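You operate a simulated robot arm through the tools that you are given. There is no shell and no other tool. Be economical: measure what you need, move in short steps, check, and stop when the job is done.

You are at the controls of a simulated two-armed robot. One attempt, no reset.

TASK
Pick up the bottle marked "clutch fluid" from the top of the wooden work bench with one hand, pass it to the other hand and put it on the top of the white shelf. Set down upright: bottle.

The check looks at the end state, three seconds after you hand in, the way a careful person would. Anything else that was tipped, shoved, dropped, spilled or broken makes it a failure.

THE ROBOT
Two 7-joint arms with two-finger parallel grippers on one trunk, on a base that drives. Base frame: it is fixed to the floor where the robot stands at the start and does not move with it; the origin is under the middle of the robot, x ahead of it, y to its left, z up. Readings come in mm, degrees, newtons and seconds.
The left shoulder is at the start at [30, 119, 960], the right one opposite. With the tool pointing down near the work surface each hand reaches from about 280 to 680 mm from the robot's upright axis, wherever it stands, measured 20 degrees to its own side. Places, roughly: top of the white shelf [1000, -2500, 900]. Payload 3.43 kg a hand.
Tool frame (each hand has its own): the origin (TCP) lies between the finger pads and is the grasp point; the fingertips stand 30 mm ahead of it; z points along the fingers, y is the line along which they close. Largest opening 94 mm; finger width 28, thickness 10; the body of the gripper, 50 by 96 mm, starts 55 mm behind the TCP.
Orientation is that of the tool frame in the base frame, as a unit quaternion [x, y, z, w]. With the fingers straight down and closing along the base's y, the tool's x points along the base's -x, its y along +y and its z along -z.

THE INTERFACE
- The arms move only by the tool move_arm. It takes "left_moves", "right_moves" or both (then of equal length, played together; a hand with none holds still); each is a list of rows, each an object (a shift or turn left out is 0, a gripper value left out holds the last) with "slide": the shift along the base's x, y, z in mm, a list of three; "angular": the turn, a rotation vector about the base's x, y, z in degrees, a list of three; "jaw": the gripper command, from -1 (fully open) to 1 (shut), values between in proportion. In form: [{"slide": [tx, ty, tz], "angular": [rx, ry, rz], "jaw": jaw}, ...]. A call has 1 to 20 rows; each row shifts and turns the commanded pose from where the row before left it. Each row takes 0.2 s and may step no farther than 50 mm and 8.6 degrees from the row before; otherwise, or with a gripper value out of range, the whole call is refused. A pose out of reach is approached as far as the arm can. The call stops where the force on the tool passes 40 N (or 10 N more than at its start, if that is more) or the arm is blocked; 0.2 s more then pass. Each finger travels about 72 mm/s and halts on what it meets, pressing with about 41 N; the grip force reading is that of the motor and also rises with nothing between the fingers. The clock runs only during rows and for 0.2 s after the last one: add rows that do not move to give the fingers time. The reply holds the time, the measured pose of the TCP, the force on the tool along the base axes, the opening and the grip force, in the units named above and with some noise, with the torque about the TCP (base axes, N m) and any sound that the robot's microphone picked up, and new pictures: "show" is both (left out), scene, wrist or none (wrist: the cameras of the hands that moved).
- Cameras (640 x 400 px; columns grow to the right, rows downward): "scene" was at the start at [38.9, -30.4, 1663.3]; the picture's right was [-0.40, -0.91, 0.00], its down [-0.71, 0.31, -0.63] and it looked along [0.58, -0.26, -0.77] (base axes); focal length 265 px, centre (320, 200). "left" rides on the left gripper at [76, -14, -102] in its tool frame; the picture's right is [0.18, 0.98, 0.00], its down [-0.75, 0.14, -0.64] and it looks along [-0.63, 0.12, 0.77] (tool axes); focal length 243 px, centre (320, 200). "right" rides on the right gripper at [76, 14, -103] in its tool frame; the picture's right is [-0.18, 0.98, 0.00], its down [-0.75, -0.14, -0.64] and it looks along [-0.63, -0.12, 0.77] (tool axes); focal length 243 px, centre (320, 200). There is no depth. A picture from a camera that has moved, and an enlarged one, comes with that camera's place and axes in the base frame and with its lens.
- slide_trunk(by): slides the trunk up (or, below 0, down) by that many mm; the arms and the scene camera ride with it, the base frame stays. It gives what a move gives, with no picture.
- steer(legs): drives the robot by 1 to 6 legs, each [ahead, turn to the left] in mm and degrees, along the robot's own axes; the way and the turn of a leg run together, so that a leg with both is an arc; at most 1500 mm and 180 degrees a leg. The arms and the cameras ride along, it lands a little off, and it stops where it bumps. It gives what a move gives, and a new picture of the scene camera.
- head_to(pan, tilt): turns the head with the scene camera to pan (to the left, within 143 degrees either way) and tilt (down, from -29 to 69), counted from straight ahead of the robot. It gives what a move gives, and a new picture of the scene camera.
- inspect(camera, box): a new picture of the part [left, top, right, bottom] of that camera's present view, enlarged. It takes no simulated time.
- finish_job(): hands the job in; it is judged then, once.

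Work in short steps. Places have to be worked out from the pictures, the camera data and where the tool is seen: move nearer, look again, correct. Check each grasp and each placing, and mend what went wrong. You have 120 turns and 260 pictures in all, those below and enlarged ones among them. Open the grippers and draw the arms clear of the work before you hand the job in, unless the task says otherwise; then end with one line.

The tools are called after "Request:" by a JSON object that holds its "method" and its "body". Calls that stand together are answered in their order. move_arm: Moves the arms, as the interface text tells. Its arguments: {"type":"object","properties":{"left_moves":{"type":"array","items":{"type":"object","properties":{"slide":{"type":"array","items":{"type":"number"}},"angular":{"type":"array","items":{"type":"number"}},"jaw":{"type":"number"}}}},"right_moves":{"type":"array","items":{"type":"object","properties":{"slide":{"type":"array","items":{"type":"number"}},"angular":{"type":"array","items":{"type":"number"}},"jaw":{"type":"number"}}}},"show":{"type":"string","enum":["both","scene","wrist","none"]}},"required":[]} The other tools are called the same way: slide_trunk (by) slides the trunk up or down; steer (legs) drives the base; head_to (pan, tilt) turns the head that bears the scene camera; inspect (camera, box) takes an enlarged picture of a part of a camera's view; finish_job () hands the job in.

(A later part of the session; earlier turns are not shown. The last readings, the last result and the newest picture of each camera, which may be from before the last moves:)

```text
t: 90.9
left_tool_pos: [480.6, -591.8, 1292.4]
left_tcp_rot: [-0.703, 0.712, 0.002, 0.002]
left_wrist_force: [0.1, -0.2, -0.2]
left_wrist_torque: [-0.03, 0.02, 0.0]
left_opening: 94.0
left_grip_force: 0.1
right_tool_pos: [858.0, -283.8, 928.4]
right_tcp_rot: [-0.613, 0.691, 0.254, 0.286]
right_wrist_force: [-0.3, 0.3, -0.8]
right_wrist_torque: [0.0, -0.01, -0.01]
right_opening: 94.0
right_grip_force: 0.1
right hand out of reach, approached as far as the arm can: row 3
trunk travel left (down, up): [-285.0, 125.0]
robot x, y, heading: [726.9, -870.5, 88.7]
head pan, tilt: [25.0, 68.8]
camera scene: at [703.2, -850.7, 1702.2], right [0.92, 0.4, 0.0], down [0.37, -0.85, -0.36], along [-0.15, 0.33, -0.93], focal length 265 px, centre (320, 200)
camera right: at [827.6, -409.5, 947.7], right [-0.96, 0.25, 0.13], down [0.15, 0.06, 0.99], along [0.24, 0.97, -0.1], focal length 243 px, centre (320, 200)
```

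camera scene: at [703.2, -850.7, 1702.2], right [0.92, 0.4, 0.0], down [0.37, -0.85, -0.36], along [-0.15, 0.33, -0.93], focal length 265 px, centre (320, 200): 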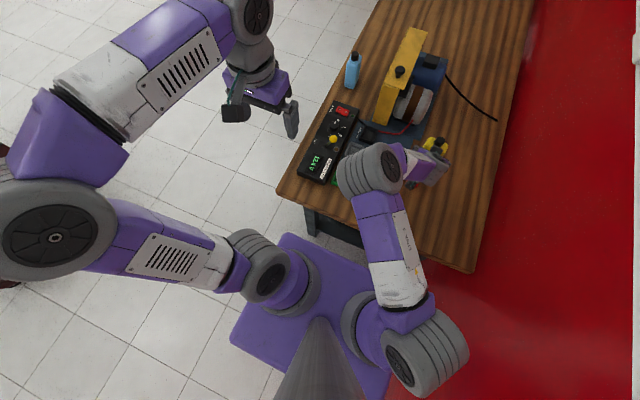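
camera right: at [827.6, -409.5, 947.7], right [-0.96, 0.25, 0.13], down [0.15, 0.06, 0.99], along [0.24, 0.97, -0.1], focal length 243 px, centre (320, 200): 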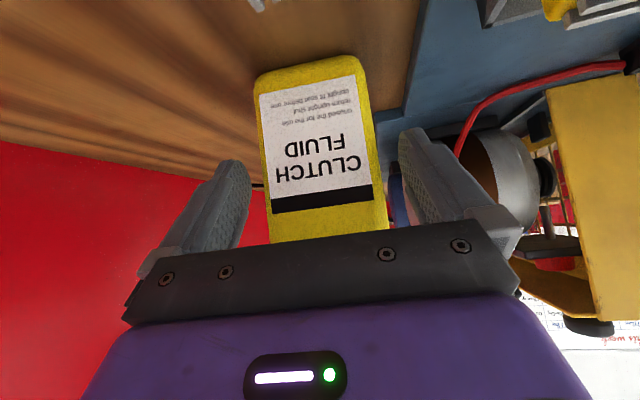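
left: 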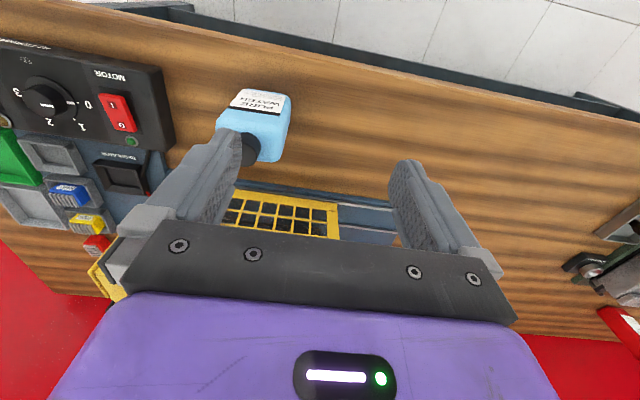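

The elbow folded in at the last step, but the hand holds at [858, -284, 928], straddling the bottle. I can finish with the trunk (18 mm down) and the base (about 18 mm ahead), carrying the arm rigidly.

Request:
{"method": "slide_trunk", "body": {"by": -17}}

Request:
{"method": "steer", "body": {"legs": [[18, 0]]}}

Request:
{"method": "inspect", "body": {"camera": "right", "box": [120, 0, 520, 250]}}

```text
t: 91.6
left_tool_pos: [480.7, -591.6, 1274.5]
left_tcp_rot: [-0.703, 0.712, 0.001, 0.002]
left_wrist_force: [-0.4, -0.4, -0.1]
left_wrist_torque: [0.0, -0.01, -0.03]
left_opening: 94.1
left_grip_force: 0.0
right_tool_pos: [856.3, -285.8, 911.3]
right_tcp_rot: [-0.612, 0.692, 0.255, 0.287]
right_wrist_force: [-0.4, 0.2, 1.1]
right_wrist_torque: [0.02, 0.02, 0.02]
right_opening: 93.7
right_grip_force: 0.1
trunk travel left (down, up): [-268.0, 142.0]
robot x, y, heading: [727.3, -874.1, 88.6]
head pan, tilt: [25.0, 68.8]
```

```text
t: 92.4
left_tool_pos: [480.2, -573.2, 1274.7]
left_tcp_rot: [-0.703, 0.711, 0.002, 0.003]
left_wrist_force: [0.3, 0.1, -0.2]
left_wrist_torque: [-0.01, 0.02, 0.0]
left_opening: 93.9
left_grip_force: 0.0
right_tool_pos: [856.9, -268.6, 911.8]
right_tcp_rot: [-0.611, 0.692, 0.255, 0.287]
right_wrist_force: [-0.6, -0.7, 0.4]
right_wrist_torque: [0.02, -0.02, 0.01]
right_opening: 93.8
right_grip_force: 0.1
trunk travel left (down, up): [-268.0, 142.0]
robot x, y, heading: [730.1, -855.5, 88.8]
head pan, tilt: [25.0, 68.8]
camera scene: at [703.9, -833.8, 1685.2], right [0.92, 0.4, 0.0], down [0.37, -0.85, -0.36], along [-0.15, 0.33, -0.93], focal length 265 px, centre (320, 200)
```

scene: 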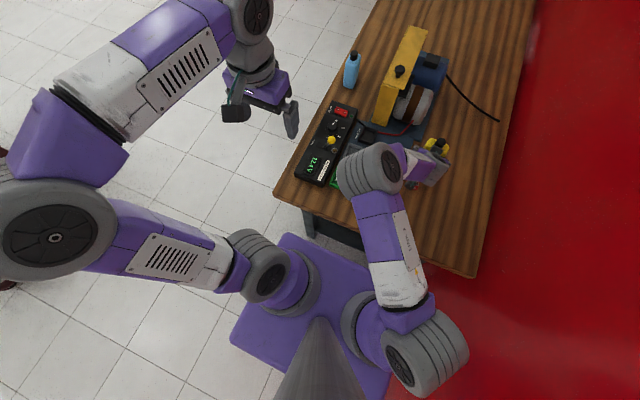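

```text
1.60 times, centred on (320, 125) of right
camera zoom: at [827.7, -392.5, 931.1], right [-0.96, 0.25, 0.13], down [0.15, 0.06, 0.99], along [0.24, 0.97, -0.1], focal length 388 px, centre (320, 320)
```

zoom: 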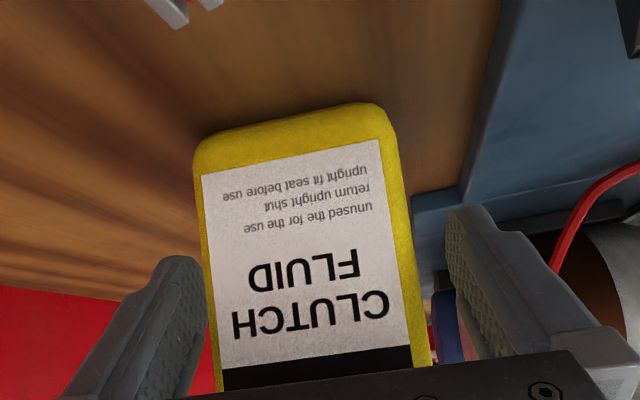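

The bottle is between the fingers, about 5 mm toward +x of centre. I'll nudge the hand that way, then close.

Request:
{"method": "move_arm", "body": {"right_moves": [{"slide": [4.5, 0, 0], "jaw": -1}], "show": "wrist"}}

```text
t: 92.8
left_tool_pos: [480.7, -574.0, 1274.6]
left_tcp_rot: [-0.702, 0.712, 0.003, 0.002]
left_wrist_force: [-0.7, 0.0, 0.7]
left_wrist_torque: [0.01, -0.01, 0.04]
left_opening: 93.8
left_grip_force: 0.1
right_tool_pos: [861.5, -270.8, 913.8]
right_tcp_rot: [-0.612, 0.692, 0.255, 0.286]
right_wrist_force: [-0.4, 0.6, -0.3]
right_wrist_torque: [0.03, -0.04, 0.02]
right_opening: 93.9
right_grip_force: 0.1
trunk travel left (down, up): [-268.0, 142.0]
robot x, y, heading: [728.9, -851.3, 88.7]
head pan, tilt: [25.0, 68.8]
camera right: at [831.1, -394.6, 932.4], right [-0.96, 0.25, 0.13], down [0.15, 0.06, 0.99], along [0.24, 0.97, -0.09], focal length 243 px, centre (320, 200)
```

right: 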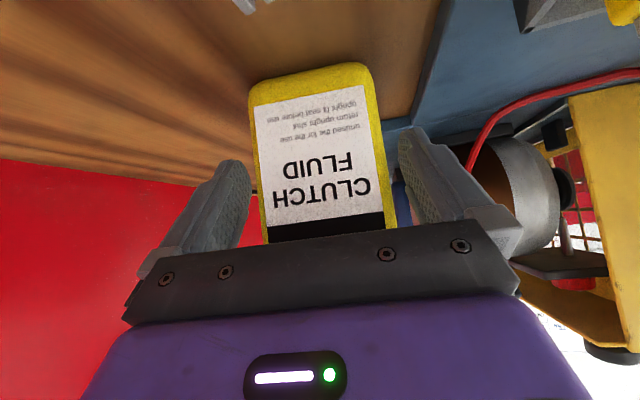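

It's centred now. I'll close the gripper.

Request:
{"method": "move_arm", "body": {"right_moves": [{"jaw": -0.3}, {"jaw": 0.2}, {"jaw": 0.6}, {"jaw": 1}, {"jaw": 1}, {"jaw": 1}], "show": "both"}}

```text
t: 94.2
left_tool_pos: [480.5, -572.3, 1274.8]
left_tcp_rot: [-0.703, 0.711, 0.002, 0.002]
left_wrist_force: [0.5, 0.4, -0.8]
left_wrist_torque: [-0.01, 0.0, -0.02]
left_opening: 93.8
left_grip_force: 0.1
right_tool_pos: [862.5, -269.9, 913.2]
right_tcp_rot: [-0.612, 0.692, 0.254, 0.285]
right_wrist_force: [0.1, -1.2, -0.3]
right_wrist_torque: [-0.06, -0.03, 0.02]
right_opening: 74.2
right_grip_force: 41.0
trunk travel left (down, up): [-268.0, 142.0]
robot x, y, heading: [730.1, -855.0, 89.0]
head pan, tilt: [25.0, 68.8]
camera scene: at [704.1, -833.7, 1685.2], right [0.92, 0.4, 0.0], down [0.37, -0.85, -0.36], along [-0.15, 0.33, -0.93], focal length 265 px, centre (320, 200)
camera right: at [831.3, -394.0, 932.0], right [-0.96, 0.25, 0.13], down [0.15, 0.06, 0.99], along [0.24, 0.97, -0.1], focal length 243 px, centre (320, 200)
```

scene: 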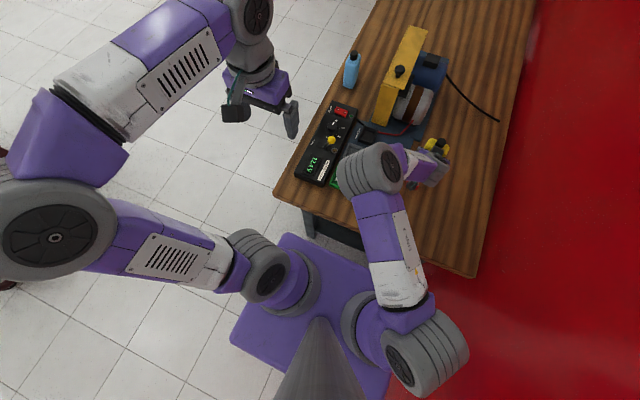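
right: 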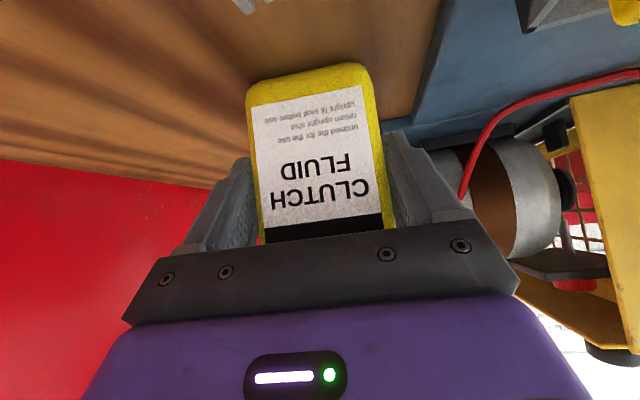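

It's gripped at 74 mm wide with 41 N. I'll lift straight up with the trunk so the arm stays rigid.

Request:
{"method": "slide_trunk", "body": {"by": 120}}

Request:
{"method": "inspect", "body": {"camera": "right", "box": [0, 0, 640, 400]}}

```text
t: 95.7
left_tool_pos: [479.8, -573.6, 1394.6]
left_tcp_rot: [-0.702, 0.712, 0.002, 0.002]
left_wrist_force: [-0.1, 0.2, -0.3]
left_wrist_torque: [0.02, 0.0, 0.01]
left_opening: 94.1
left_grip_force: 0.1
right_tool_pos: [861.0, -270.1, 1032.9]
right_tcp_rot: [-0.612, 0.692, 0.254, 0.286]
right_wrist_force: [0.1, 1.4, -3.3]
right_wrist_torque: [-0.06, -0.01, -0.03]
right_opening: 74.3
right_grip_force: 40.5
trunk travel left (down, up): [-388.0, 22.0]
robot x, y, heading: [726.4, -852.9, 88.6]
head pan, tilt: [25.0, 68.8]
```

```text
1.00 times, centred on (320, 200) of right (not enlarged: the box is as wide or as high as the picture)
camera zoom: at [831.2, -393.8, 1051.8], right [-0.96, 0.25, 0.13], down [0.15, 0.06, 0.99], along [0.24, 0.97, -0.1], focal length 243 px, centre (320, 200)
```

zoom: 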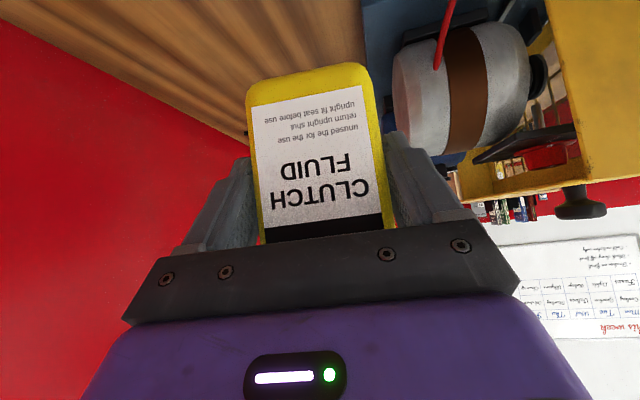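

Lifted cleanly: about 3.3 N of weight and unchanged in the grip. Next I'll back the robot away from the bench into open floor.

Request:
{"method": "steer", "body": {"legs": [[-500, 0]]}}

Request:
{"method": "head_to", "body": {"pan": 0, "tilt": 50}}

```text
t: 98.6
left_tool_pos: [470.9, -1072.4, 1394.0]
left_tcp_rot: [-0.704, 0.71, 0.002, 0.002]
left_wrist_force: [0.1, 0.2, 0.5]
left_wrist_torque: [0.0, 0.0, -0.02]
left_opening: 94.2
left_grip_force: 0.0
right_tool_pos: [849.4, -767.5, 1031.8]
right_tcp_rot: [-0.613, 0.691, 0.256, 0.286]
right_wrist_force: [0.0, 0.0, -3.7]
right_wrist_torque: [-0.03, 0.0, -0.01]
right_opening: 74.3
right_grip_force: 41.8
trunk travel left (down, up): [-388.0, 22.0]
robot x, y, heading: [718.4, -1352.0, 88.9]
head pan, tilt: [25.0, 68.8]
camera scene: at [693.6, -1332.6, 1805.2], right [0.91, 0.4, 0.0], down [0.38, -0.85, -0.36], along [-0.15, 0.33, -0.93], focal length 265 px, centre (320, 200)
```

scene: 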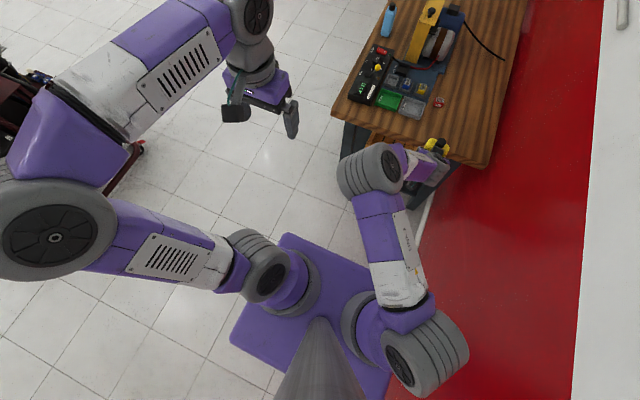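

```text
t: 99.5
left_tool_pos: [469.1, -1071.8, 1394.6]
left_tcp_rot: [-0.703, 0.711, 0.002, 0.003]
left_wrist_force: [0.6, 0.3, 0.4]
left_wrist_torque: [0.01, -0.02, 0.0]
left_opening: 93.9
left_grip_force: 0.1
right_tool_pos: [848.0, -767.8, 1033.3]
right_tcp_rot: [-0.613, 0.691, 0.255, 0.285]
right_wrist_force: [-0.6, -0.3, -4.0]
right_wrist_torque: [-0.06, 0.02, -0.01]
right_opening: 74.1
right_grip_force: 41.2
trunk travel left (down, up): [-388.0, 22.0]
robot x, y, heading: [716.9, -1357.5, 88.8]
head pan, tilt: [0.0, 50.0]
camera scene: at [717.6, -1306.4, 1827.1], right [1.0, -0.02, 0.0], down [-0.01, -0.77, -0.64], along [0.01, 0.64, -0.77], focal length 265 px, centre (320, 200)
```

scene: 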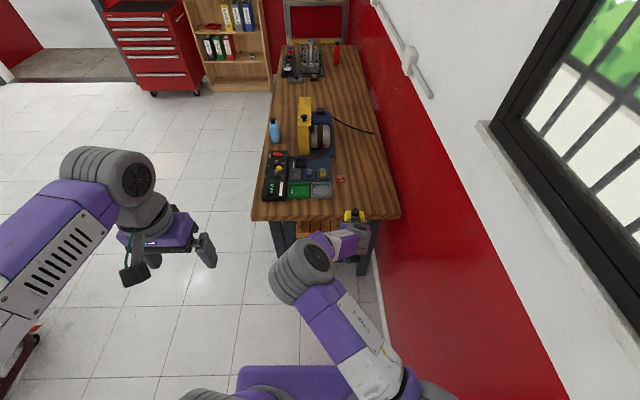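

The bench is undisturbed. For the handover I want the right hand pointing leftward so the left can come straight down on the bottle with its camera clear. First I'll retract the right hand up and back to unfold its elbow, keeping the bottle upright.

Request:
{"method": "move_arm", "body": {"right_moves": [{"slide": [0, -10, 30]}, {"slide": [5, -20, 35]}, {"slide": [5, -25, 35]}, {"slide": [5, -30, 35]}, {"slide": [5, -30, 30]}, {"slide": [0, -30, 10]}], "show": "both"}}

```text
t: 100.9
left_tool_pos: [470.5, -1073.8, 1394.9]
left_tcp_rot: [-0.704, 0.71, 0.003, 0.003]
left_wrist_force: [0.3, -0.8, 0.4]
left_wrist_torque: [0.02, -0.04, 0.0]
left_opening: 94.1
left_grip_force: 0.1
right_tool_pos: [870.4, -912.3, 1207.3]
right_tcp_rot: [-0.613, 0.691, 0.256, 0.286]
right_wrist_force: [-0.6, 0.1, -4.4]
right_wrist_torque: [-0.05, 0.01, 0.01]
right_opening: 74.0
right_grip_force: 41.9
trunk travel left (down, up): [-388.0, 22.0]
robot x, y, heading: [718.1, -1354.4, 88.9]
head pan, tilt: [0.0, 50.0]
camera scene: at [717.5, -1308.4, 1827.2], right [1.0, -0.02, 0.0], down [-0.01, -0.77, -0.64], along [0.01, 0.64, -0.77], focal length 265 px, centre (320, 200)
camera right: at [840.1, -1036.7, 1226.5], right [-0.96, 0.24, 0.13], down [0.15, 0.06, 0.99], along [0.23, 0.97, -0.1], focal length 243 px, centre (320, 200)
```

scene: 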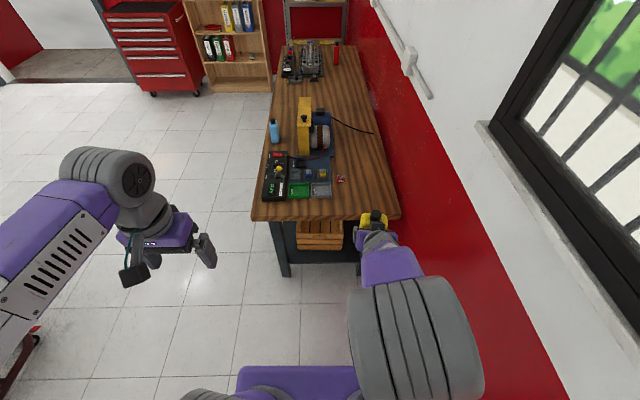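
right: 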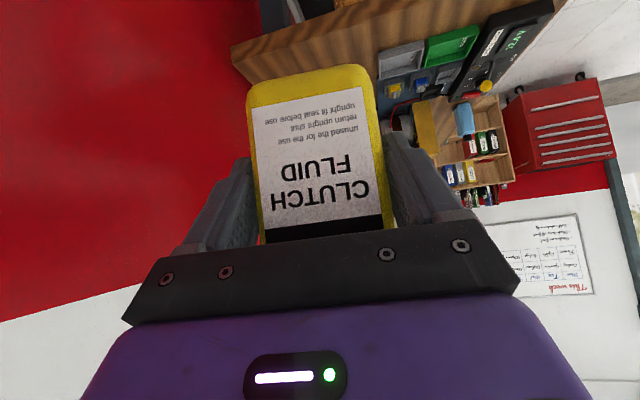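

The posture is good and the bottle steady. Before the handover I'll move away from the wall: turn left to face -x and drive 250 mm.

Request:
{"method": "steer", "body": {"legs": [[0, 91.1], [250, 0]]}}

```text
t: 106.6
left_tool_pos: [190.6, -1610.1, 1394.1]
left_tcp_rot: [1.0, 0.009, -0.003, -0.001]
left_wrist_force: [0.2, -0.9, -0.5]
left_wrist_torque: [-0.03, 0.0, 0.01]
left_opening: 94.2
left_grip_force: 0.1
right_tool_pos: [18.6, -1214.8, 1207.7]
right_tcp_rot: [0.922, -0.044, -0.384, -0.017]
right_wrist_force: [-0.1, 0.7, -3.3]
right_wrist_torque: [-0.01, -0.01, -0.01]
right_opening: 74.0
right_grip_force: 41.4
trunk travel left (down, up): [-388.0, 22.0]
robot x, y, heading: [468.1, -1353.9, -179.5]
head pan, tilt: [0.0, 50.0]
camera scene: at [418.2, -1355.9, 1827.2], right [-0.01, 1.0, 0.0], down [0.77, 0.01, -0.64], along [-0.64, 0.0, -0.77], focal length 265 px, centre (320, 200)
```

scene: 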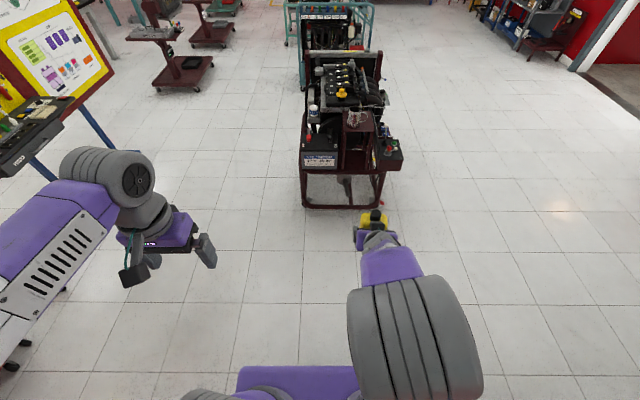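

There's plenty of free space here. I'll yaw the right hand about 85° so it points to the robot's left, bringing the bottle toward the midline.

Request:
{"method": "move_arm", "body": {"right_moves": [{"slide": [0, -5, 0], "angular": [0, 0, 8.5]}, {"slide": [0, -5, 0], "angular": [0, 0, 8.5]}, {"slide": [0, -5, 0], "angular": [0, 0, 8.5]}, {"slide": [0, -5, 0], "angular": [0, 0, 8.5]}, {"slide": [0, -5, 0], "angular": [0, 0, 8.5]}], "show": "scene"}}

Request:
{"method": "move_arm", "body": {"right_moves": [{"slide": [0, -5, 0], "angular": [0, 0, 8.5]}, {"slide": [0, -5, 0], "angular": [0, 0, 8.5]}, {"slide": [0, -5, 0], "angular": [0, 0, 8.5]}, {"slide": [0, -5, 0], "angular": [0, 0, 8.5]}, {"slide": [0, -5, 0], "angular": [0, 0, 8.5]}], "show": "scene"}}

```text
t: 107.8
left_tool_pos: [189.2, -1612.3, 1394.6]
left_tcp_rot: [1.0, 0.009, -0.003, -0.001]
left_wrist_force: [0.1, -1.1, 1.0]
left_wrist_torque: [-0.01, 0.06, 0.0]
left_opening: 94.0
left_grip_force: 0.0
right_tool_pos: [18.1, -1242.9, 1207.7]
right_tcp_rot: [0.875, 0.295, -0.362, 0.124]
right_wrist_force: [0.6, -0.5, -3.5]
right_wrist_torque: [0.02, -0.02, 0.01]
right_opening: 74.2
right_grip_force: 40.7
trunk travel left (down, up): [-388.0, 22.0]
robot x, y, heading: [464.6, -1352.9, -179.7]
head pan, tilt: [0.0, 50.0]
camera scene: at [416.7, -1357.4, 1827.1], right [-0.01, 1.0, 0.0], down [0.77, 0.01, -0.64], along [-0.64, 0.0, -0.77], focal length 265 px, centre (320, 200)
```

scene: 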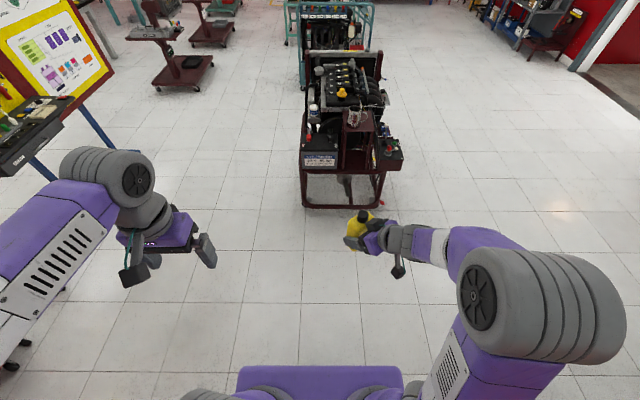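

```text
t: 109.0
left_tool_pos: [190.2, -1611.9, 1394.3]
left_tcp_rot: [1.0, 0.009, -0.003, -0.001]
left_wrist_force: [-0.4, -0.7, 0.3]
left_wrist_torque: [0.0, -0.03, -0.01]
left_opening: 94.0
left_grip_force: 0.1
right_tool_pos: [17.9, -1266.8, 1205.9]
right_tcp_rot: [0.709, 0.593, -0.292, 0.246]
right_wrist_force: [0.0, -0.3, -3.1]
right_wrist_torque: [0.02, 0.03, 0.0]
right_opening: 74.2
right_grip_force: 41.4
trunk travel left (down, up): [-388.0, 22.0]
robot x, y, heading: [465.6, -1357.7, -179.7]
head pan, tilt: [0.0, 50.0]
camera scene: at [416.3, -1357.6, 1827.1], right [-0.01, 1.0, 0.0], down [0.77, 0.01, -0.64], along [-0.64, 0.0, -0.77], focal length 265 px, centre (320, 200)
```

scene: 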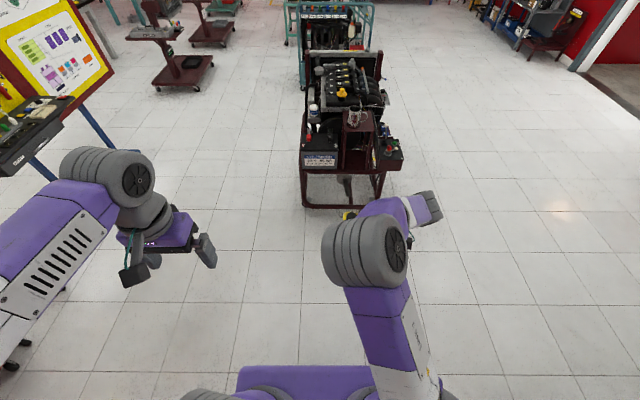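

The elbow flipped in front during the second half. I'll go back to the half-yawed pose, then bring the hand inward and closer before yawing further.

Request:
{"method": "move_arm", "body": {"right_moves": [{"slide": [0, 5, 0], "angular": [0, 0, -8.5]}, {"slide": [0, 5, 0], "angular": [0, 0, -8.5]}, {"slide": [0, 5, 0], "angular": [0, 0, -8.5]}, {"slide": [0, 5, 0], "angular": [0, 0, -8.5]}, {"slide": [0, 5, 0], "angular": [0, 0, -8.5]}], "show": "scene"}}

Request:
{"method": "move_arm", "body": {"right_moves": [{"slide": [5, -25, 0]}, {"slide": [5, -25, 0]}, {"slide": [5, -25, 0]}, {"slide": [5, -25, 0]}], "show": "scene"}}

```text
t: 110.2
left_tool_pos: [191.6, -1611.0, 1395.7]
left_tcp_rot: [1.0, 0.008, -0.004, 0.0]
left_wrist_force: [0.3, -0.2, -0.4]
left_wrist_torque: [-0.01, 0.04, 0.02]
left_opening: 94.0
left_grip_force: 0.0
right_tool_pos: [19.1, -1240.4, 1207.9]
right_tcp_rot: [0.876, 0.293, -0.363, 0.122]
right_wrist_force: [-0.2, 0.5, -3.3]
right_wrist_torque: [0.04, -0.03, 0.0]
right_opening: 74.3
right_grip_force: 41.1
trunk travel left (down, up): [-388.0, 22.0]
robot x, y, heading: [467.7, -1358.3, -179.3]
head pan, tilt: [0.0, 50.0]
camera scene: at [418.5, -1355.8, 1827.2], right [-0.01, 1.0, 0.0], down [0.77, 0.01, -0.64], along [-0.64, 0.0, -0.77], focal length 265 px, centre (320, 200)
```

scene: 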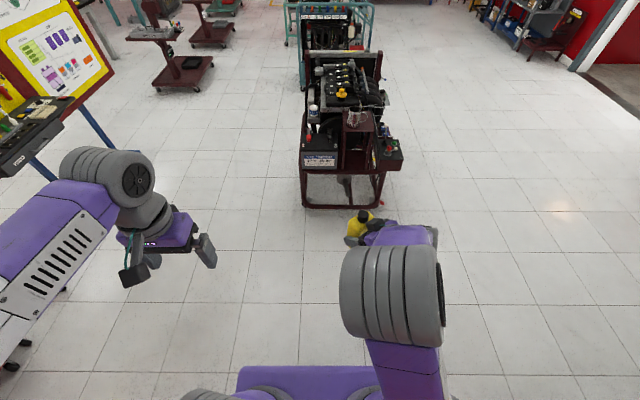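

```text
t: 111.2
left_tool_pos: [190.1, -1612.4, 1395.1]
left_tcp_rot: [1.0, 0.008, -0.003, -0.001]
left_wrist_force: [-0.2, -0.3, 0.1]
left_wrist_torque: [0.05, 0.0, -0.02]
left_opening: 94.2
left_grip_force: 0.1
right_tool_pos: [40.1, -1341.4, 1207.8]
right_tcp_rot: [0.876, 0.294, -0.363, 0.122]
right_wrist_force: [0.5, -0.5, -3.0]
right_wrist_torque: [0.05, -0.02, -0.03]
right_opening: 74.3
right_grip_force: 41.3
trunk travel left (down, up): [-388.0, 22.0]
robot x, y, heading: [465.7, -1355.1, -179.7]
head pan, tilt: [0.0, 50.0]
camera scene: at [418.2, -1357.1, 1827.1], right [-0.01, 1.0, 0.0], down [0.77, 0.01, -0.64], along [-0.64, 0.0, -0.77], focal length 265 px, centre (320, 200)
```

scene: 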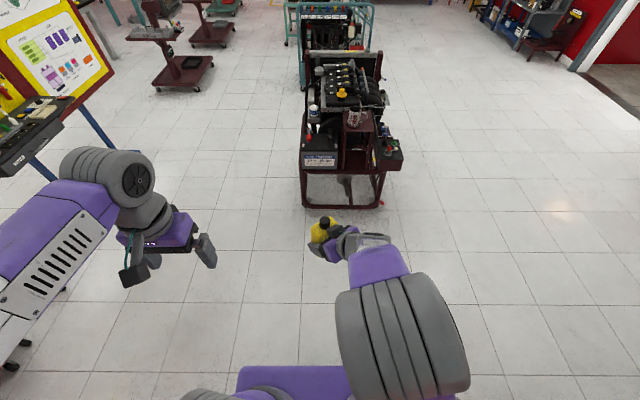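

The bottle is now at the midline with the elbow fine. I'll yaw the right hand a further 42°.

Request:
{"method": "move_arm", "body": {"right_moves": [{"slide": [0, -3, 0], "angular": [0, 0, 8.5]}, {"slide": [0, -3, 0], "angular": [0, 0, 8.5]}, {"slide": [0, -3, 0], "angular": [0, 0, 8.5]}, {"slide": [0, -3, 0], "angular": [0, 0, 8.5]}, {"slide": [0, -3, 0], "angular": [0, 0, 8.5]}], "left_moves": [{"angular": [0, 0, -8.5]}, {"angular": [0, 0, -8.5]}, {"angular": [0, 0, -8.5]}, {"angular": [0, 0, -8.5]}, {"angular": [0, 0, -8.5]}], "show": "scene"}}

```text
t: 112.4
left_tool_pos: [190.3, -1612.0, 1393.8]
left_tcp_rot: [0.935, -0.355, -0.002, -0.001]
left_wrist_force: [-0.2, 0.0, 0.7]
left_wrist_torque: [-0.01, -0.04, 0.01]
left_opening: 93.9
left_grip_force: 0.1
right_tool_pos: [38.5, -1354.6, 1207.3]
right_tcp_rot: [0.709, 0.592, -0.292, 0.247]
right_wrist_force: [0.4, 0.1, -4.1]
right_wrist_torque: [0.01, -0.01, 0.0]
right_opening: 74.2
right_grip_force: 41.4
trunk travel left (down, up): [-388.0, 22.0]
robot x, y, heading: [464.5, -1355.4, -179.9]
head pan, tilt: [0.0, 50.0]
camera scene: at [416.8, -1356.4, 1827.1], right [-0.01, 1.0, 0.0], down [0.77, 0.01, -0.64], along [-0.64, 0.0, -0.77], focal length 265 px, centre (320, 200)
```

scene: 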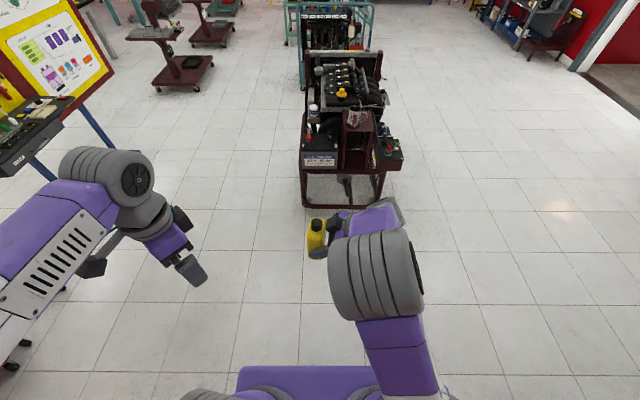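

Right heading is az 260° at tilt 45°, and I put the bottle centre at [36, -1367] with the base at z ≈ 1146. The left hand (tool down) must reach heading az 80° above it; I'll bring it over high, in two stages.

Request:
{"method": "move_arm", "body": {"left_moves": [{"slide": [-22, 30, 0], "angular": [0, 0, -8.4], "jaw": -1}, {"slide": [-22, 30, 0], "angular": [0, 0, -8.4]}, {"slide": [-22, 30, 0], "angular": [0, 0, -8.4]}, {"slide": [-22, 30, 0], "angular": [0, 0, -8.4]}, {"slide": [-22, 30, 0], "angular": [0, 0, -8.4]}, {"slide": [-22, 20, 0], "angular": [0, 0, -8.4]}, {"slide": [-22, 10, 0], "angular": [0, 0, -8]}], "show": "both"}}

```text
t: 114.0
left_tool_pos: [36.0, -1430.7, 1395.5]
left_tcp_rot: [-0.644, 0.765, 0.002, 0.003]
left_wrist_force: [0.4, -0.4, 0.0]
left_wrist_torque: [0.02, -0.02, -0.01]
left_opening: 94.1
left_grip_force: 0.1
right_tool_pos: [37.0, -1355.8, 1207.1]
right_tcp_rot: [0.71, 0.591, -0.292, 0.247]
right_wrist_force: [0.3, 0.5, -4.9]
right_wrist_torque: [0.07, -0.03, 0.0]
right_opening: 74.2
right_grip_force: 40.8
trunk travel left (down, up): [-388.0, 22.0]
robot x, y, heading: [466.8, -1360.3, -179.6]
head pan, tilt: [0.0, 50.0]
camera scene: at [416.2, -1355.6, 1827.1], right [-0.01, 1.0, 0.0], down [0.77, 0.0, -0.64], along [-0.64, 0.0, -0.77], focal length 265 px, centre (320, 200)
camera left: at [36.6, -1507.6, 1496.9], right [-1.0, -0.01, 0.0], down [-0.01, 0.76, 0.65], along [0.0, 0.65, -0.76], focal length 243 px, centre (320, 200)
```

scene: 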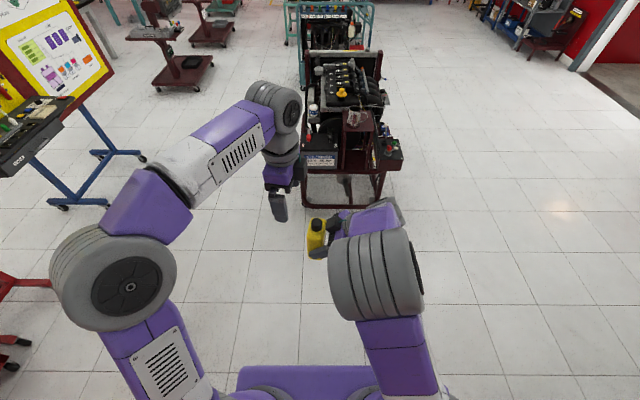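
left: 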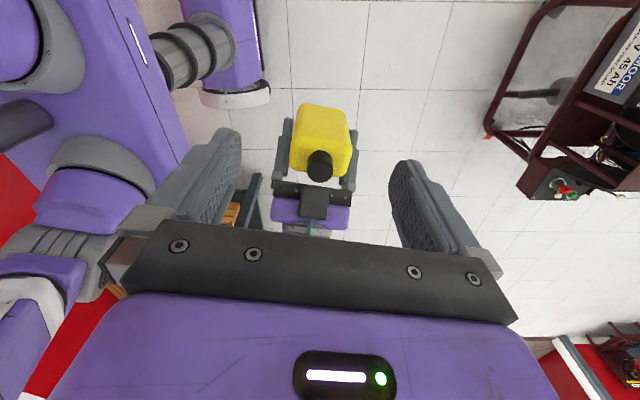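

The left camera shows the bottle squarely aligned, with the cap at about [38, -1371]. I'll centre above it, then descend partway.

Request:
{"method": "move_arm", "body": {"left_moves": [{"slide": [0.7, 28, -17]}, {"slide": [0.7, 28, -18]}, {"slide": [0, 0, -25]}, {"slide": [0, 0, -15]}], "show": "both"}}

```text
t: 115.0
left_tool_pos: [37.4, -1373.4, 1320.0]
left_tcp_rot: [-0.643, 0.766, 0.002, 0.001]
left_wrist_force: [-0.4, 0.1, 0.1]
left_wrist_torque: [0.0, 0.01, 0.01]
left_opening: 94.3
left_grip_force: 0.1
right_tool_pos: [38.7, -1355.3, 1206.8]
right_tcp_rot: [0.71, 0.591, -0.294, 0.247]
right_wrist_force: [-0.3, 0.6, -3.6]
right_wrist_torque: [0.04, 0.02, -0.01]
right_opening: 74.3
right_grip_force: 41.1
trunk travel left (down, up): [-388.0, 22.0]
robot x, y, heading: [464.7, -1355.8, -179.6]
head pan, tilt: [0.0, 50.0]
camera scene: at [417.2, -1355.4, 1827.1], right [-0.01, 1.0, 0.0], down [0.77, 0.0, -0.64], along [-0.64, 0.0, -0.77], focal length 265 px, centre (320, 200)
camera left: at [38.2, -1451.3, 1421.9], right [-1.0, -0.01, 0.0], down [-0.01, 0.76, 0.65], along [-0.01, 0.65, -0.76], focal length 243 px, centre (320, 200)
```

scene: 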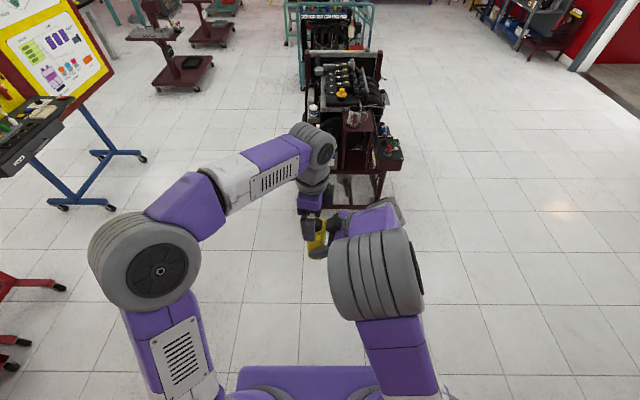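
left: 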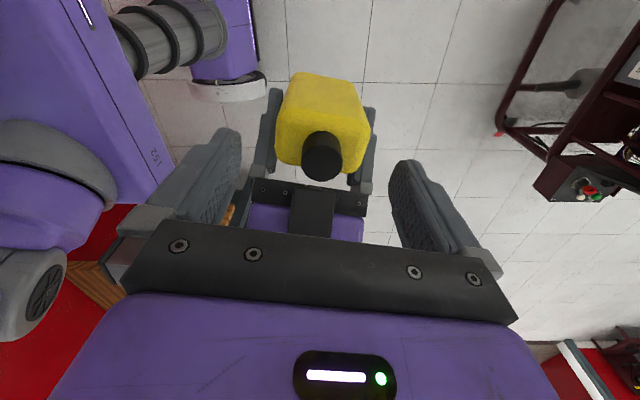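

It's well centred. I'll descend the last 60 mm in small steps.

Request:
{"method": "move_arm", "body": {"left_moves": [{"slide": [0, -1, -16]}, {"slide": [0, 0, -16]}, {"slide": [0, 0, -14]}, {"slide": [0, 0, -14]}], "show": "both"}}

Request:
{"method": "inspect", "body": {"camera": "scene", "box": [270, 180, 398, 260]}}

```text
t: 116.0
left_tool_pos: [36.7, -1376.4, 1259.2]
left_tcp_rot: [-0.643, 0.766, 0.002, 0.003]
left_wrist_force: [-0.2, -0.1, 0.4]
left_wrist_torque: [0.0, 0.02, 0.03]
left_opening: 94.2
left_grip_force: 0.0
right_tool_pos: [38.3, -1355.3, 1207.3]
right_tcp_rot: [0.709, 0.592, -0.294, 0.247]
right_wrist_force: [0.6, 0.0, -3.8]
right_wrist_torque: [0.05, 0.03, 0.01]
right_opening: 74.4
right_grip_force: 40.6
trunk travel left (down, up): [-388.0, 22.0]
robot x, y, heading: [465.0, -1354.5, -179.5]
head pan, tilt: [0.0, 50.0]
camera scene: at [417.3, -1356.0, 1827.1], right [-0.01, 1.0, 0.0], down [0.77, 0.01, -0.64], along [-0.64, 0.0, -0.77], focal length 265 px, centre (320, 200)
camera left: at [38.3, -1454.0, 1361.6], right [-1.0, -0.01, 0.0], down [-0.01, 0.76, 0.65], along [-0.01, 0.65, -0.76], focal length 243 px, centre (320, 200)
```

scene: 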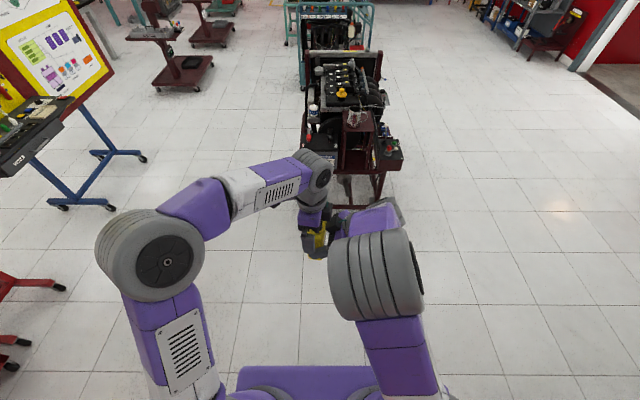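
left: 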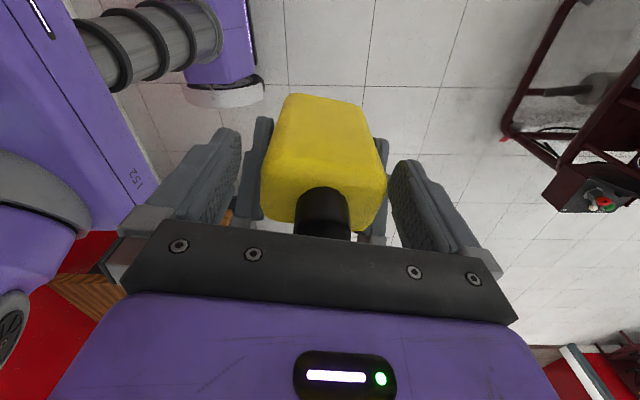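

```text
5.00 times, centred on (334, 220) of scene
camera zoom: at [417.3, -1356.0, 1827.1], right [-0.01, 1.0, 0.0], down [0.77, 0.01, -0.64], along [-0.64, 0.0, -0.77], focal length 1326 px, centre (250, 100)
```

zoom: 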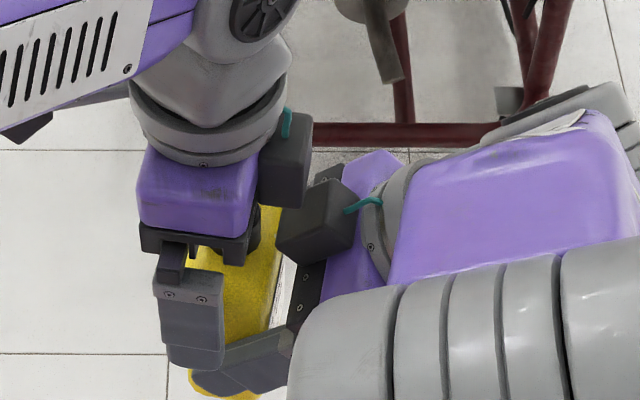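

Both hands are in place with no contact forces. I'll close the left gripper on the upper body while the right keeps holding.

Request:
{"method": "move_arm", "body": {"left_moves": [{"jaw": -0.3}, {"jaw": 0.2}, {"jaw": 0.6}, {"jaw": 1}, {"jaw": 1}, {"jaw": 1}], "show": "wrist"}}

```text
t: 117.4
left_tool_pos: [35.7, -1376.4, 1260.8]
left_tcp_rot: [-0.644, 0.765, 0.003, 0.001]
left_wrist_force: [-29.7, 0.4, -8.0]
left_wrist_torque: [-0.38, 0.35, 0.34]
left_opening: 74.2
left_grip_force: 40.7
right_tool_pos: [39.5, -1355.7, 1207.6]
right_tcp_rot: [0.709, 0.592, -0.292, 0.248]
right_wrist_force: [29.9, -0.8, 6.4]
right_wrist_torque: [0.25, 1.27, 0.31]
right_opening: 74.3
right_grip_force: 40.7
trunk travel left (down, up): [-388.0, 22.0]
robot x, y, heading: [463.8, -1353.3, -179.6]
head pan, tilt: [0.0, 50.0]
camera left: at [37.8, -1454.3, 1361.9], right [-1.0, -0.01, 0.0], down [-0.01, 0.76, 0.65], along [-0.01, 0.65, -0.76], focal length 243 px, centre (320, 200)
```

left: 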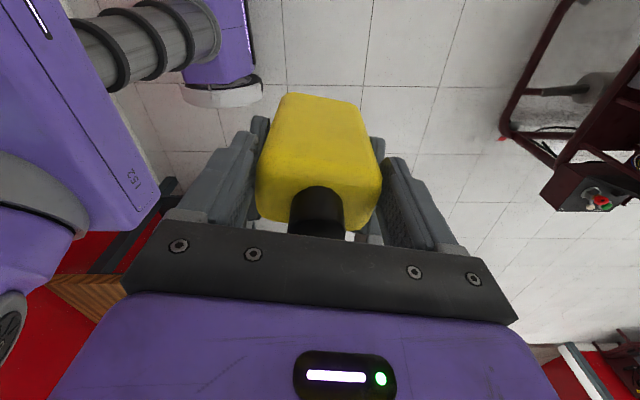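

Both hands hold the bottle at 74 mm, with about 30 N of side load between them. I'll ease that by 2 mm, then open the right slowly.

Request:
{"method": "move_arm", "body": {"left_moves": [{"slide": [-1, 0, 0], "jaw": 1}, {"slide": [-1, 0, 0]}, {}], "show": "none"}}

Request:
{"method": "move_arm", "body": {"right_moves": [{"jaw": 0.4}, {"jaw": 0}, {"jaw": -0.5}, {"jaw": -1}, {"jaw": -1}], "show": "scene"}}

Request:
{"method": "inspect", "body": {"camera": "scene", "box": [270, 180, 398, 260]}}

```text
t: 118.2
left_tool_pos: [35.7, -1376.0, 1260.8]
left_tcp_rot: [-0.643, 0.766, 0.003, 0.002]
left_wrist_force: [-20.0, -1.6, -1.9]
left_wrist_torque: [0.42, 0.56, -0.22]
left_opening: 74.0
left_grip_force: 40.8
right_tool_pos: [39.8, -1357.0, 1207.5]
right_tcp_rot: [0.71, 0.591, -0.293, 0.247]
right_wrist_force: [19.5, 1.5, 1.5]
right_wrist_torque: [-0.6, 0.52, 0.64]
right_opening: 74.3
right_grip_force: 41.4
trunk travel left (down, up): [-388.0, 22.0]
robot x, y, heading: [464.3, -1358.2, -179.6]
head pan, tilt: [0.0, 50.0]
```

```text
t: 119.4
left_tool_pos: [37.3, -1375.9, 1260.6]
left_tcp_rot: [-0.644, 0.765, 0.001, 0.004]
left_wrist_force: [0.7, 0.7, -0.3]
left_wrist_torque: [-0.07, 0.03, -0.04]
left_opening: 74.2
left_grip_force: 40.7
right_tool_pos: [37.6, -1354.8, 1207.3]
right_tcp_rot: [0.71, 0.591, -0.293, 0.245]
right_wrist_force: [-0.1, 0.0, 0.2]
right_wrist_torque: [0.01, 0.02, 0.02]
right_opening: 94.0
right_grip_force: 0.1
trunk travel left (down, up): [-388.0, 22.0]
robot x, y, heading: [463.4, -1358.7, -179.6]
head pan, tilt: [0.0, 50.0]
camera scene: at [417.7, -1356.1, 1827.1], right [-0.01, 1.0, 0.0], down [0.77, 0.01, -0.64], along [-0.64, 0.0, -0.77], focal length 265 px, centre (320, 200)
```

scene: 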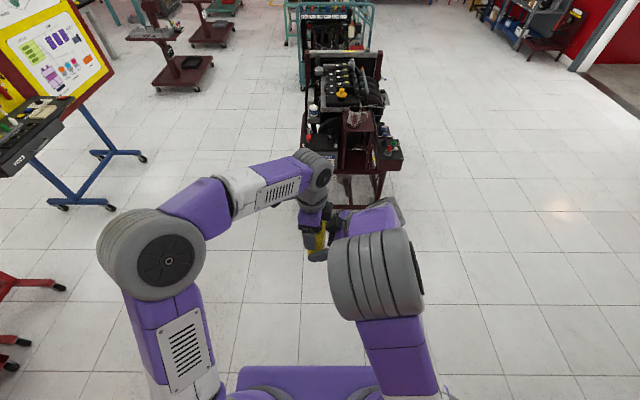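

```text
5.00 times, centred on (334, 220) of scene
camera zoom: at [417.7, -1356.1, 1827.1], right [-0.01, 1.0, 0.0], down [0.77, 0.01, -0.64], along [-0.64, 0.0, -0.77], focal length 1326 px, centre (250, 100)
```

zoom: 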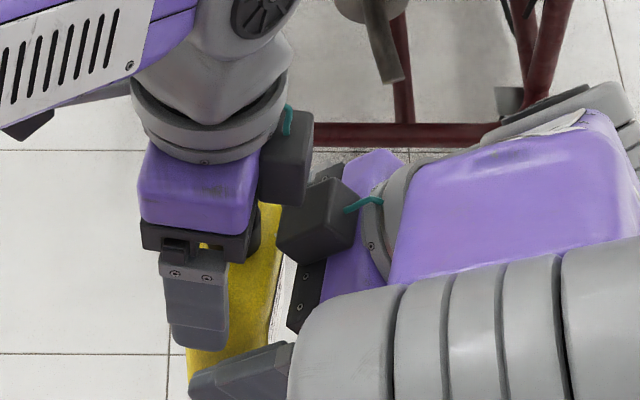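

The right hand is open and the left holds the bottle. I'll draw the right hand straight back horizontally, away from the left hand.

Request:
{"method": "move_arm", "body": {"right_moves": [{"slide": [3.4, 19.7, 0], "jaw": -1}, {"slide": [3.4, 19.7, 0]}, {"slide": [5, 29.5, 0]}, {"slide": [5, 29.5, 0]}, {"slide": [5, 29.5, -5]}, {"slide": [5, 29.5, -5]}], "show": "both"}}

Request:
{"method": "inspect", "body": {"camera": "scene", "box": [260, 160, 420, 260]}}

```text
t: 120.8
left_tool_pos: [36.3, -1378.4, 1260.2]
left_tcp_rot: [-0.644, 0.765, 0.001, 0.003]
left_wrist_force: [0.3, 0.0, 0.8]
left_wrist_torque: [-0.04, 0.05, 0.0]
left_opening: 74.3
left_grip_force: 41.2
right_tool_pos: [62.0, -1225.6, 1210.2]
right_tcp_rot: [0.709, 0.593, -0.292, 0.246]
right_wrist_force: [0.6, -0.2, 0.1]
right_wrist_torque: [0.02, 0.01, 0.02]
right_opening: 93.9
right_grip_force: 0.0
right hand out of reach, approached as far as the arm can: row 5, 6
trunk travel left (down, up): [-388.0, 22.0]
robot x, y, heading: [467.7, -1357.0, -179.5]
head pan, tilt: [0.0, 50.0]
camera scene: at [417.6, -1356.8, 1827.1], right [-0.01, 1.0, 0.0], down [0.77, 0.01, -0.64], along [-0.64, 0.0, -0.77], focal length 265 px, centre (320, 200)
camera right: at [97.7, -1104.8, 1228.8], right [0.94, -0.3, 0.13], down [-0.15, -0.05, 0.99], along [-0.29, -0.95, -0.1], focal length 243 px, centre (320, 200)
```

scene: 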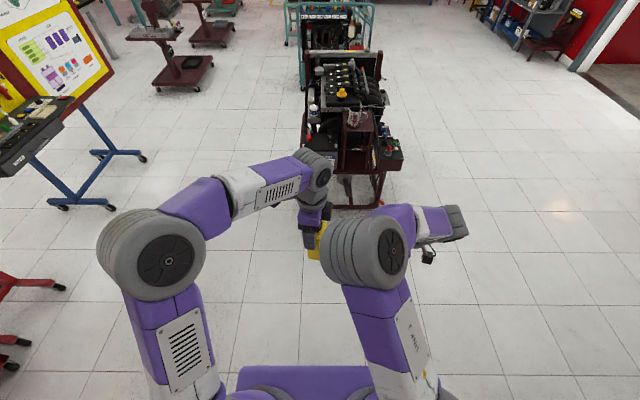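
right: 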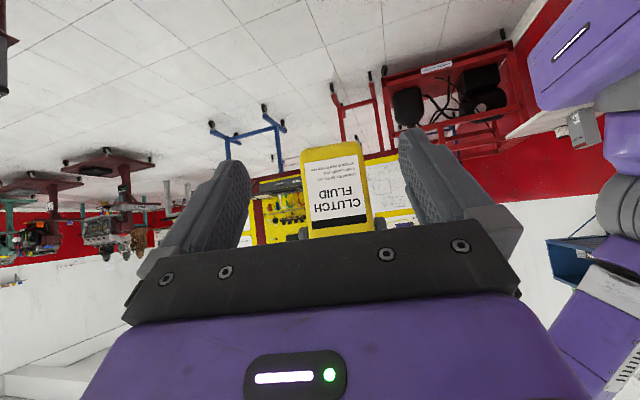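

```text
4.00 times, centred on (340, 210) of scene
camera zoom: at [417.6, -1356.8, 1827.1], right [-0.01, 1.0, 0.0], down [0.77, 0.01, -0.64], along [-0.64, 0.0, -0.77], focal length 1060 px, centre (240, 160)
```

zoom: 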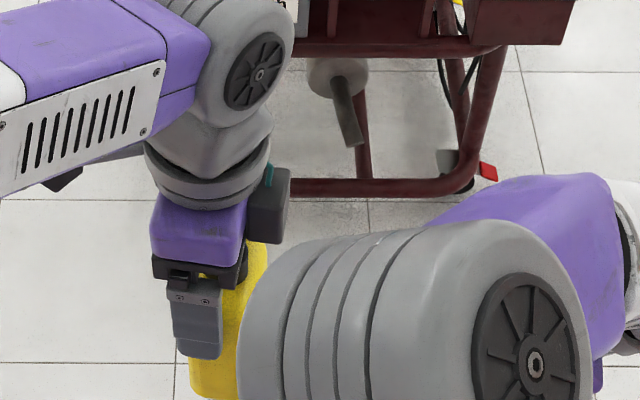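

The handover worked: the left hand holds the bottle upright. I'll stow the right arm out to its own side, yawing it back.

Request:
{"method": "move_arm", "body": {"right_moves": [{"slide": [5, 14, 8], "angular": [0, 0, -8.4]}, {"slide": [5, 14, 8], "angular": [0, 0, -8.4]}, {"slide": [5, 14, 8], "angular": [0, 0, -8.4]}, {"slide": [5, 14, 8], "angular": [0, 0, -8.4]}, {"slide": [8, 14, 8], "angular": [0, 0, -8.4]}, {"slide": [8, 14, 8], "angular": [0, 0, -8.4]}, {"slide": [10, 14, 8], "angular": [0, 0, -8.4]}, {"slide": [10, 14, 8], "angular": [0, 0, -8.4]}, {"slide": [10, 14, 8], "angular": [0, 0, -8.4]}, {"slide": [10, 14, 8], "angular": [0, 0, -8.4]}], "show": "scene"}}

```text
t: 123.0
left_tool_pos: [35.9, -1378.2, 1258.8]
left_tcp_rot: [-0.643, 0.766, 0.001, 0.003]
left_wrist_force: [-0.4, -0.3, -0.4]
left_wrist_torque: [-0.02, -0.01, 0.0]
left_opening: 74.1
left_grip_force: 41.2
right_tool_pos: [130.9, -1085.7, 1294.0]
right_tcp_rot: [0.924, -0.035, -0.381, -0.009]
right_wrist_force: [-0.5, 0.1, -0.4]
right_wrist_torque: [-0.02, -0.01, -0.02]
right_opening: 94.0
right_grip_force: 0.2
right hand out of reach, approached as far as the arm can: row 10
trunk travel left (down, up): [-388.0, 22.0]
robot x, y, heading: [466.7, -1359.4, -179.8]
head pan, tilt: [0.0, 50.0]
camera scene: at [417.3, -1357.9, 1827.1], right [-0.01, 1.0, 0.0], down [0.77, 0.01, -0.64], along [-0.64, 0.0, -0.77], focal length 265 px, centre (320, 200)
```

scene: 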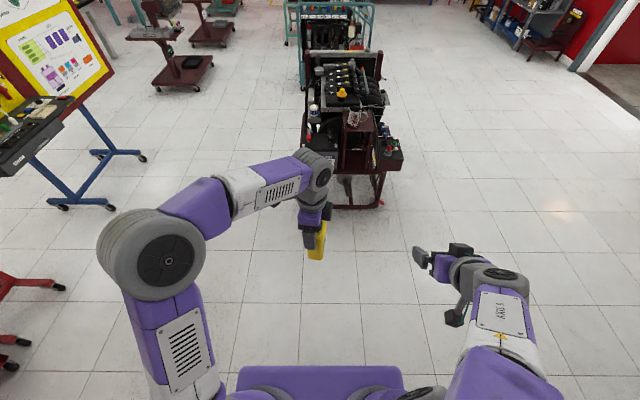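

The right hand is stowed. Now I'll look at the shelf by turning the head to the left and rear.

Request:
{"method": "head_to", "body": {"pan": 115, "tilt": 30}}

```text
t: 124.9
left_tool_pos: [35.6, -1376.6, 1259.3]
left_tcp_rot: [-0.643, 0.766, 0.001, 0.003]
left_wrist_force: [-0.3, 0.7, 0.0]
left_wrist_torque: [0.0, -0.02, 0.02]
left_opening: 74.2
left_grip_force: 41.1
right_tool_pos: [133.2, -1085.4, 1293.0]
right_tcp_rot: [0.924, -0.035, -0.381, -0.01]
right_wrist_force: [0.1, 0.1, 0.1]
right_wrist_torque: [-0.04, 0.0, -0.01]
right_opening: 93.9
right_grip_force: 0.1
trunk travel left (down, up): [-388.0, 22.0]
robot x, y, heading: [462.7, -1360.1, -179.5]
head pan, tilt: [115.0, 30.0]
camera scene: at [533.4, -1437.2, 1856.7], right [-0.9, -0.43, 0.0], down [-0.21, 0.45, -0.87], along [0.37, -0.78, -0.5], focal length 265 px, centre (320, 200)
```

scene: 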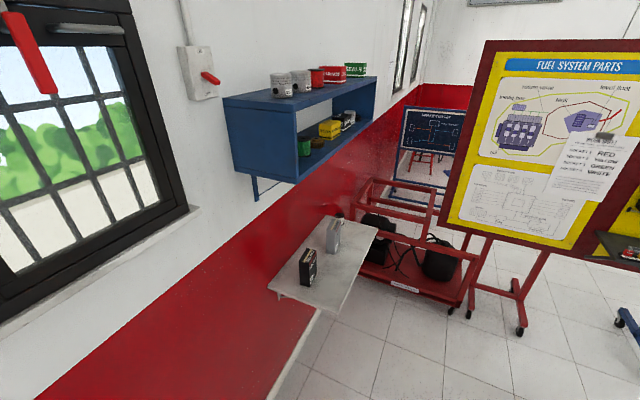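

Two items stand on the white shelf, and a blue wall cabinet hangs above and beyond it. I'll zoom in to map the free space.

Request:
{"method": "inspect", "body": {"camera": "scene", "box": [240, 190, 400, 330]}}

Request:
{"method": "inspect", "body": {"camera": "scene", "box": [200, 40, 440, 190]}}

```text
2.86 times, centred on (320, 260) of scene
camera zoom: at [533.4, -1437.2, 1856.7], right [-0.9, -0.43, 0.0], down [-0.21, 0.45, -0.87], along [0.37, -0.78, -0.5], focal length 758 px, centre (320, 29)
```

zoom: 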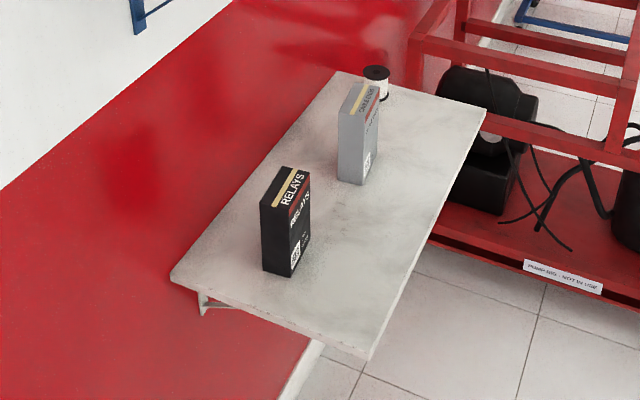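

```text
2.67 times, centred on (320, 115) of scene
camera zoom: at [533.4, -1437.2, 1856.7], right [-0.9, -0.43, 0.0], down [-0.21, 0.45, -0.87], along [0.37, -0.78, -0.5], focal length 707 px, centre (320, 427)
```

zoom: 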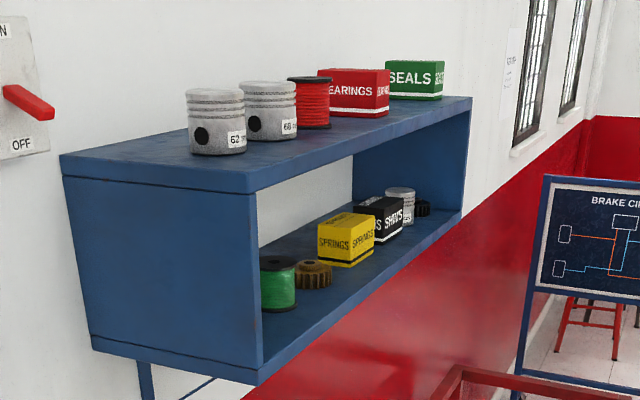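

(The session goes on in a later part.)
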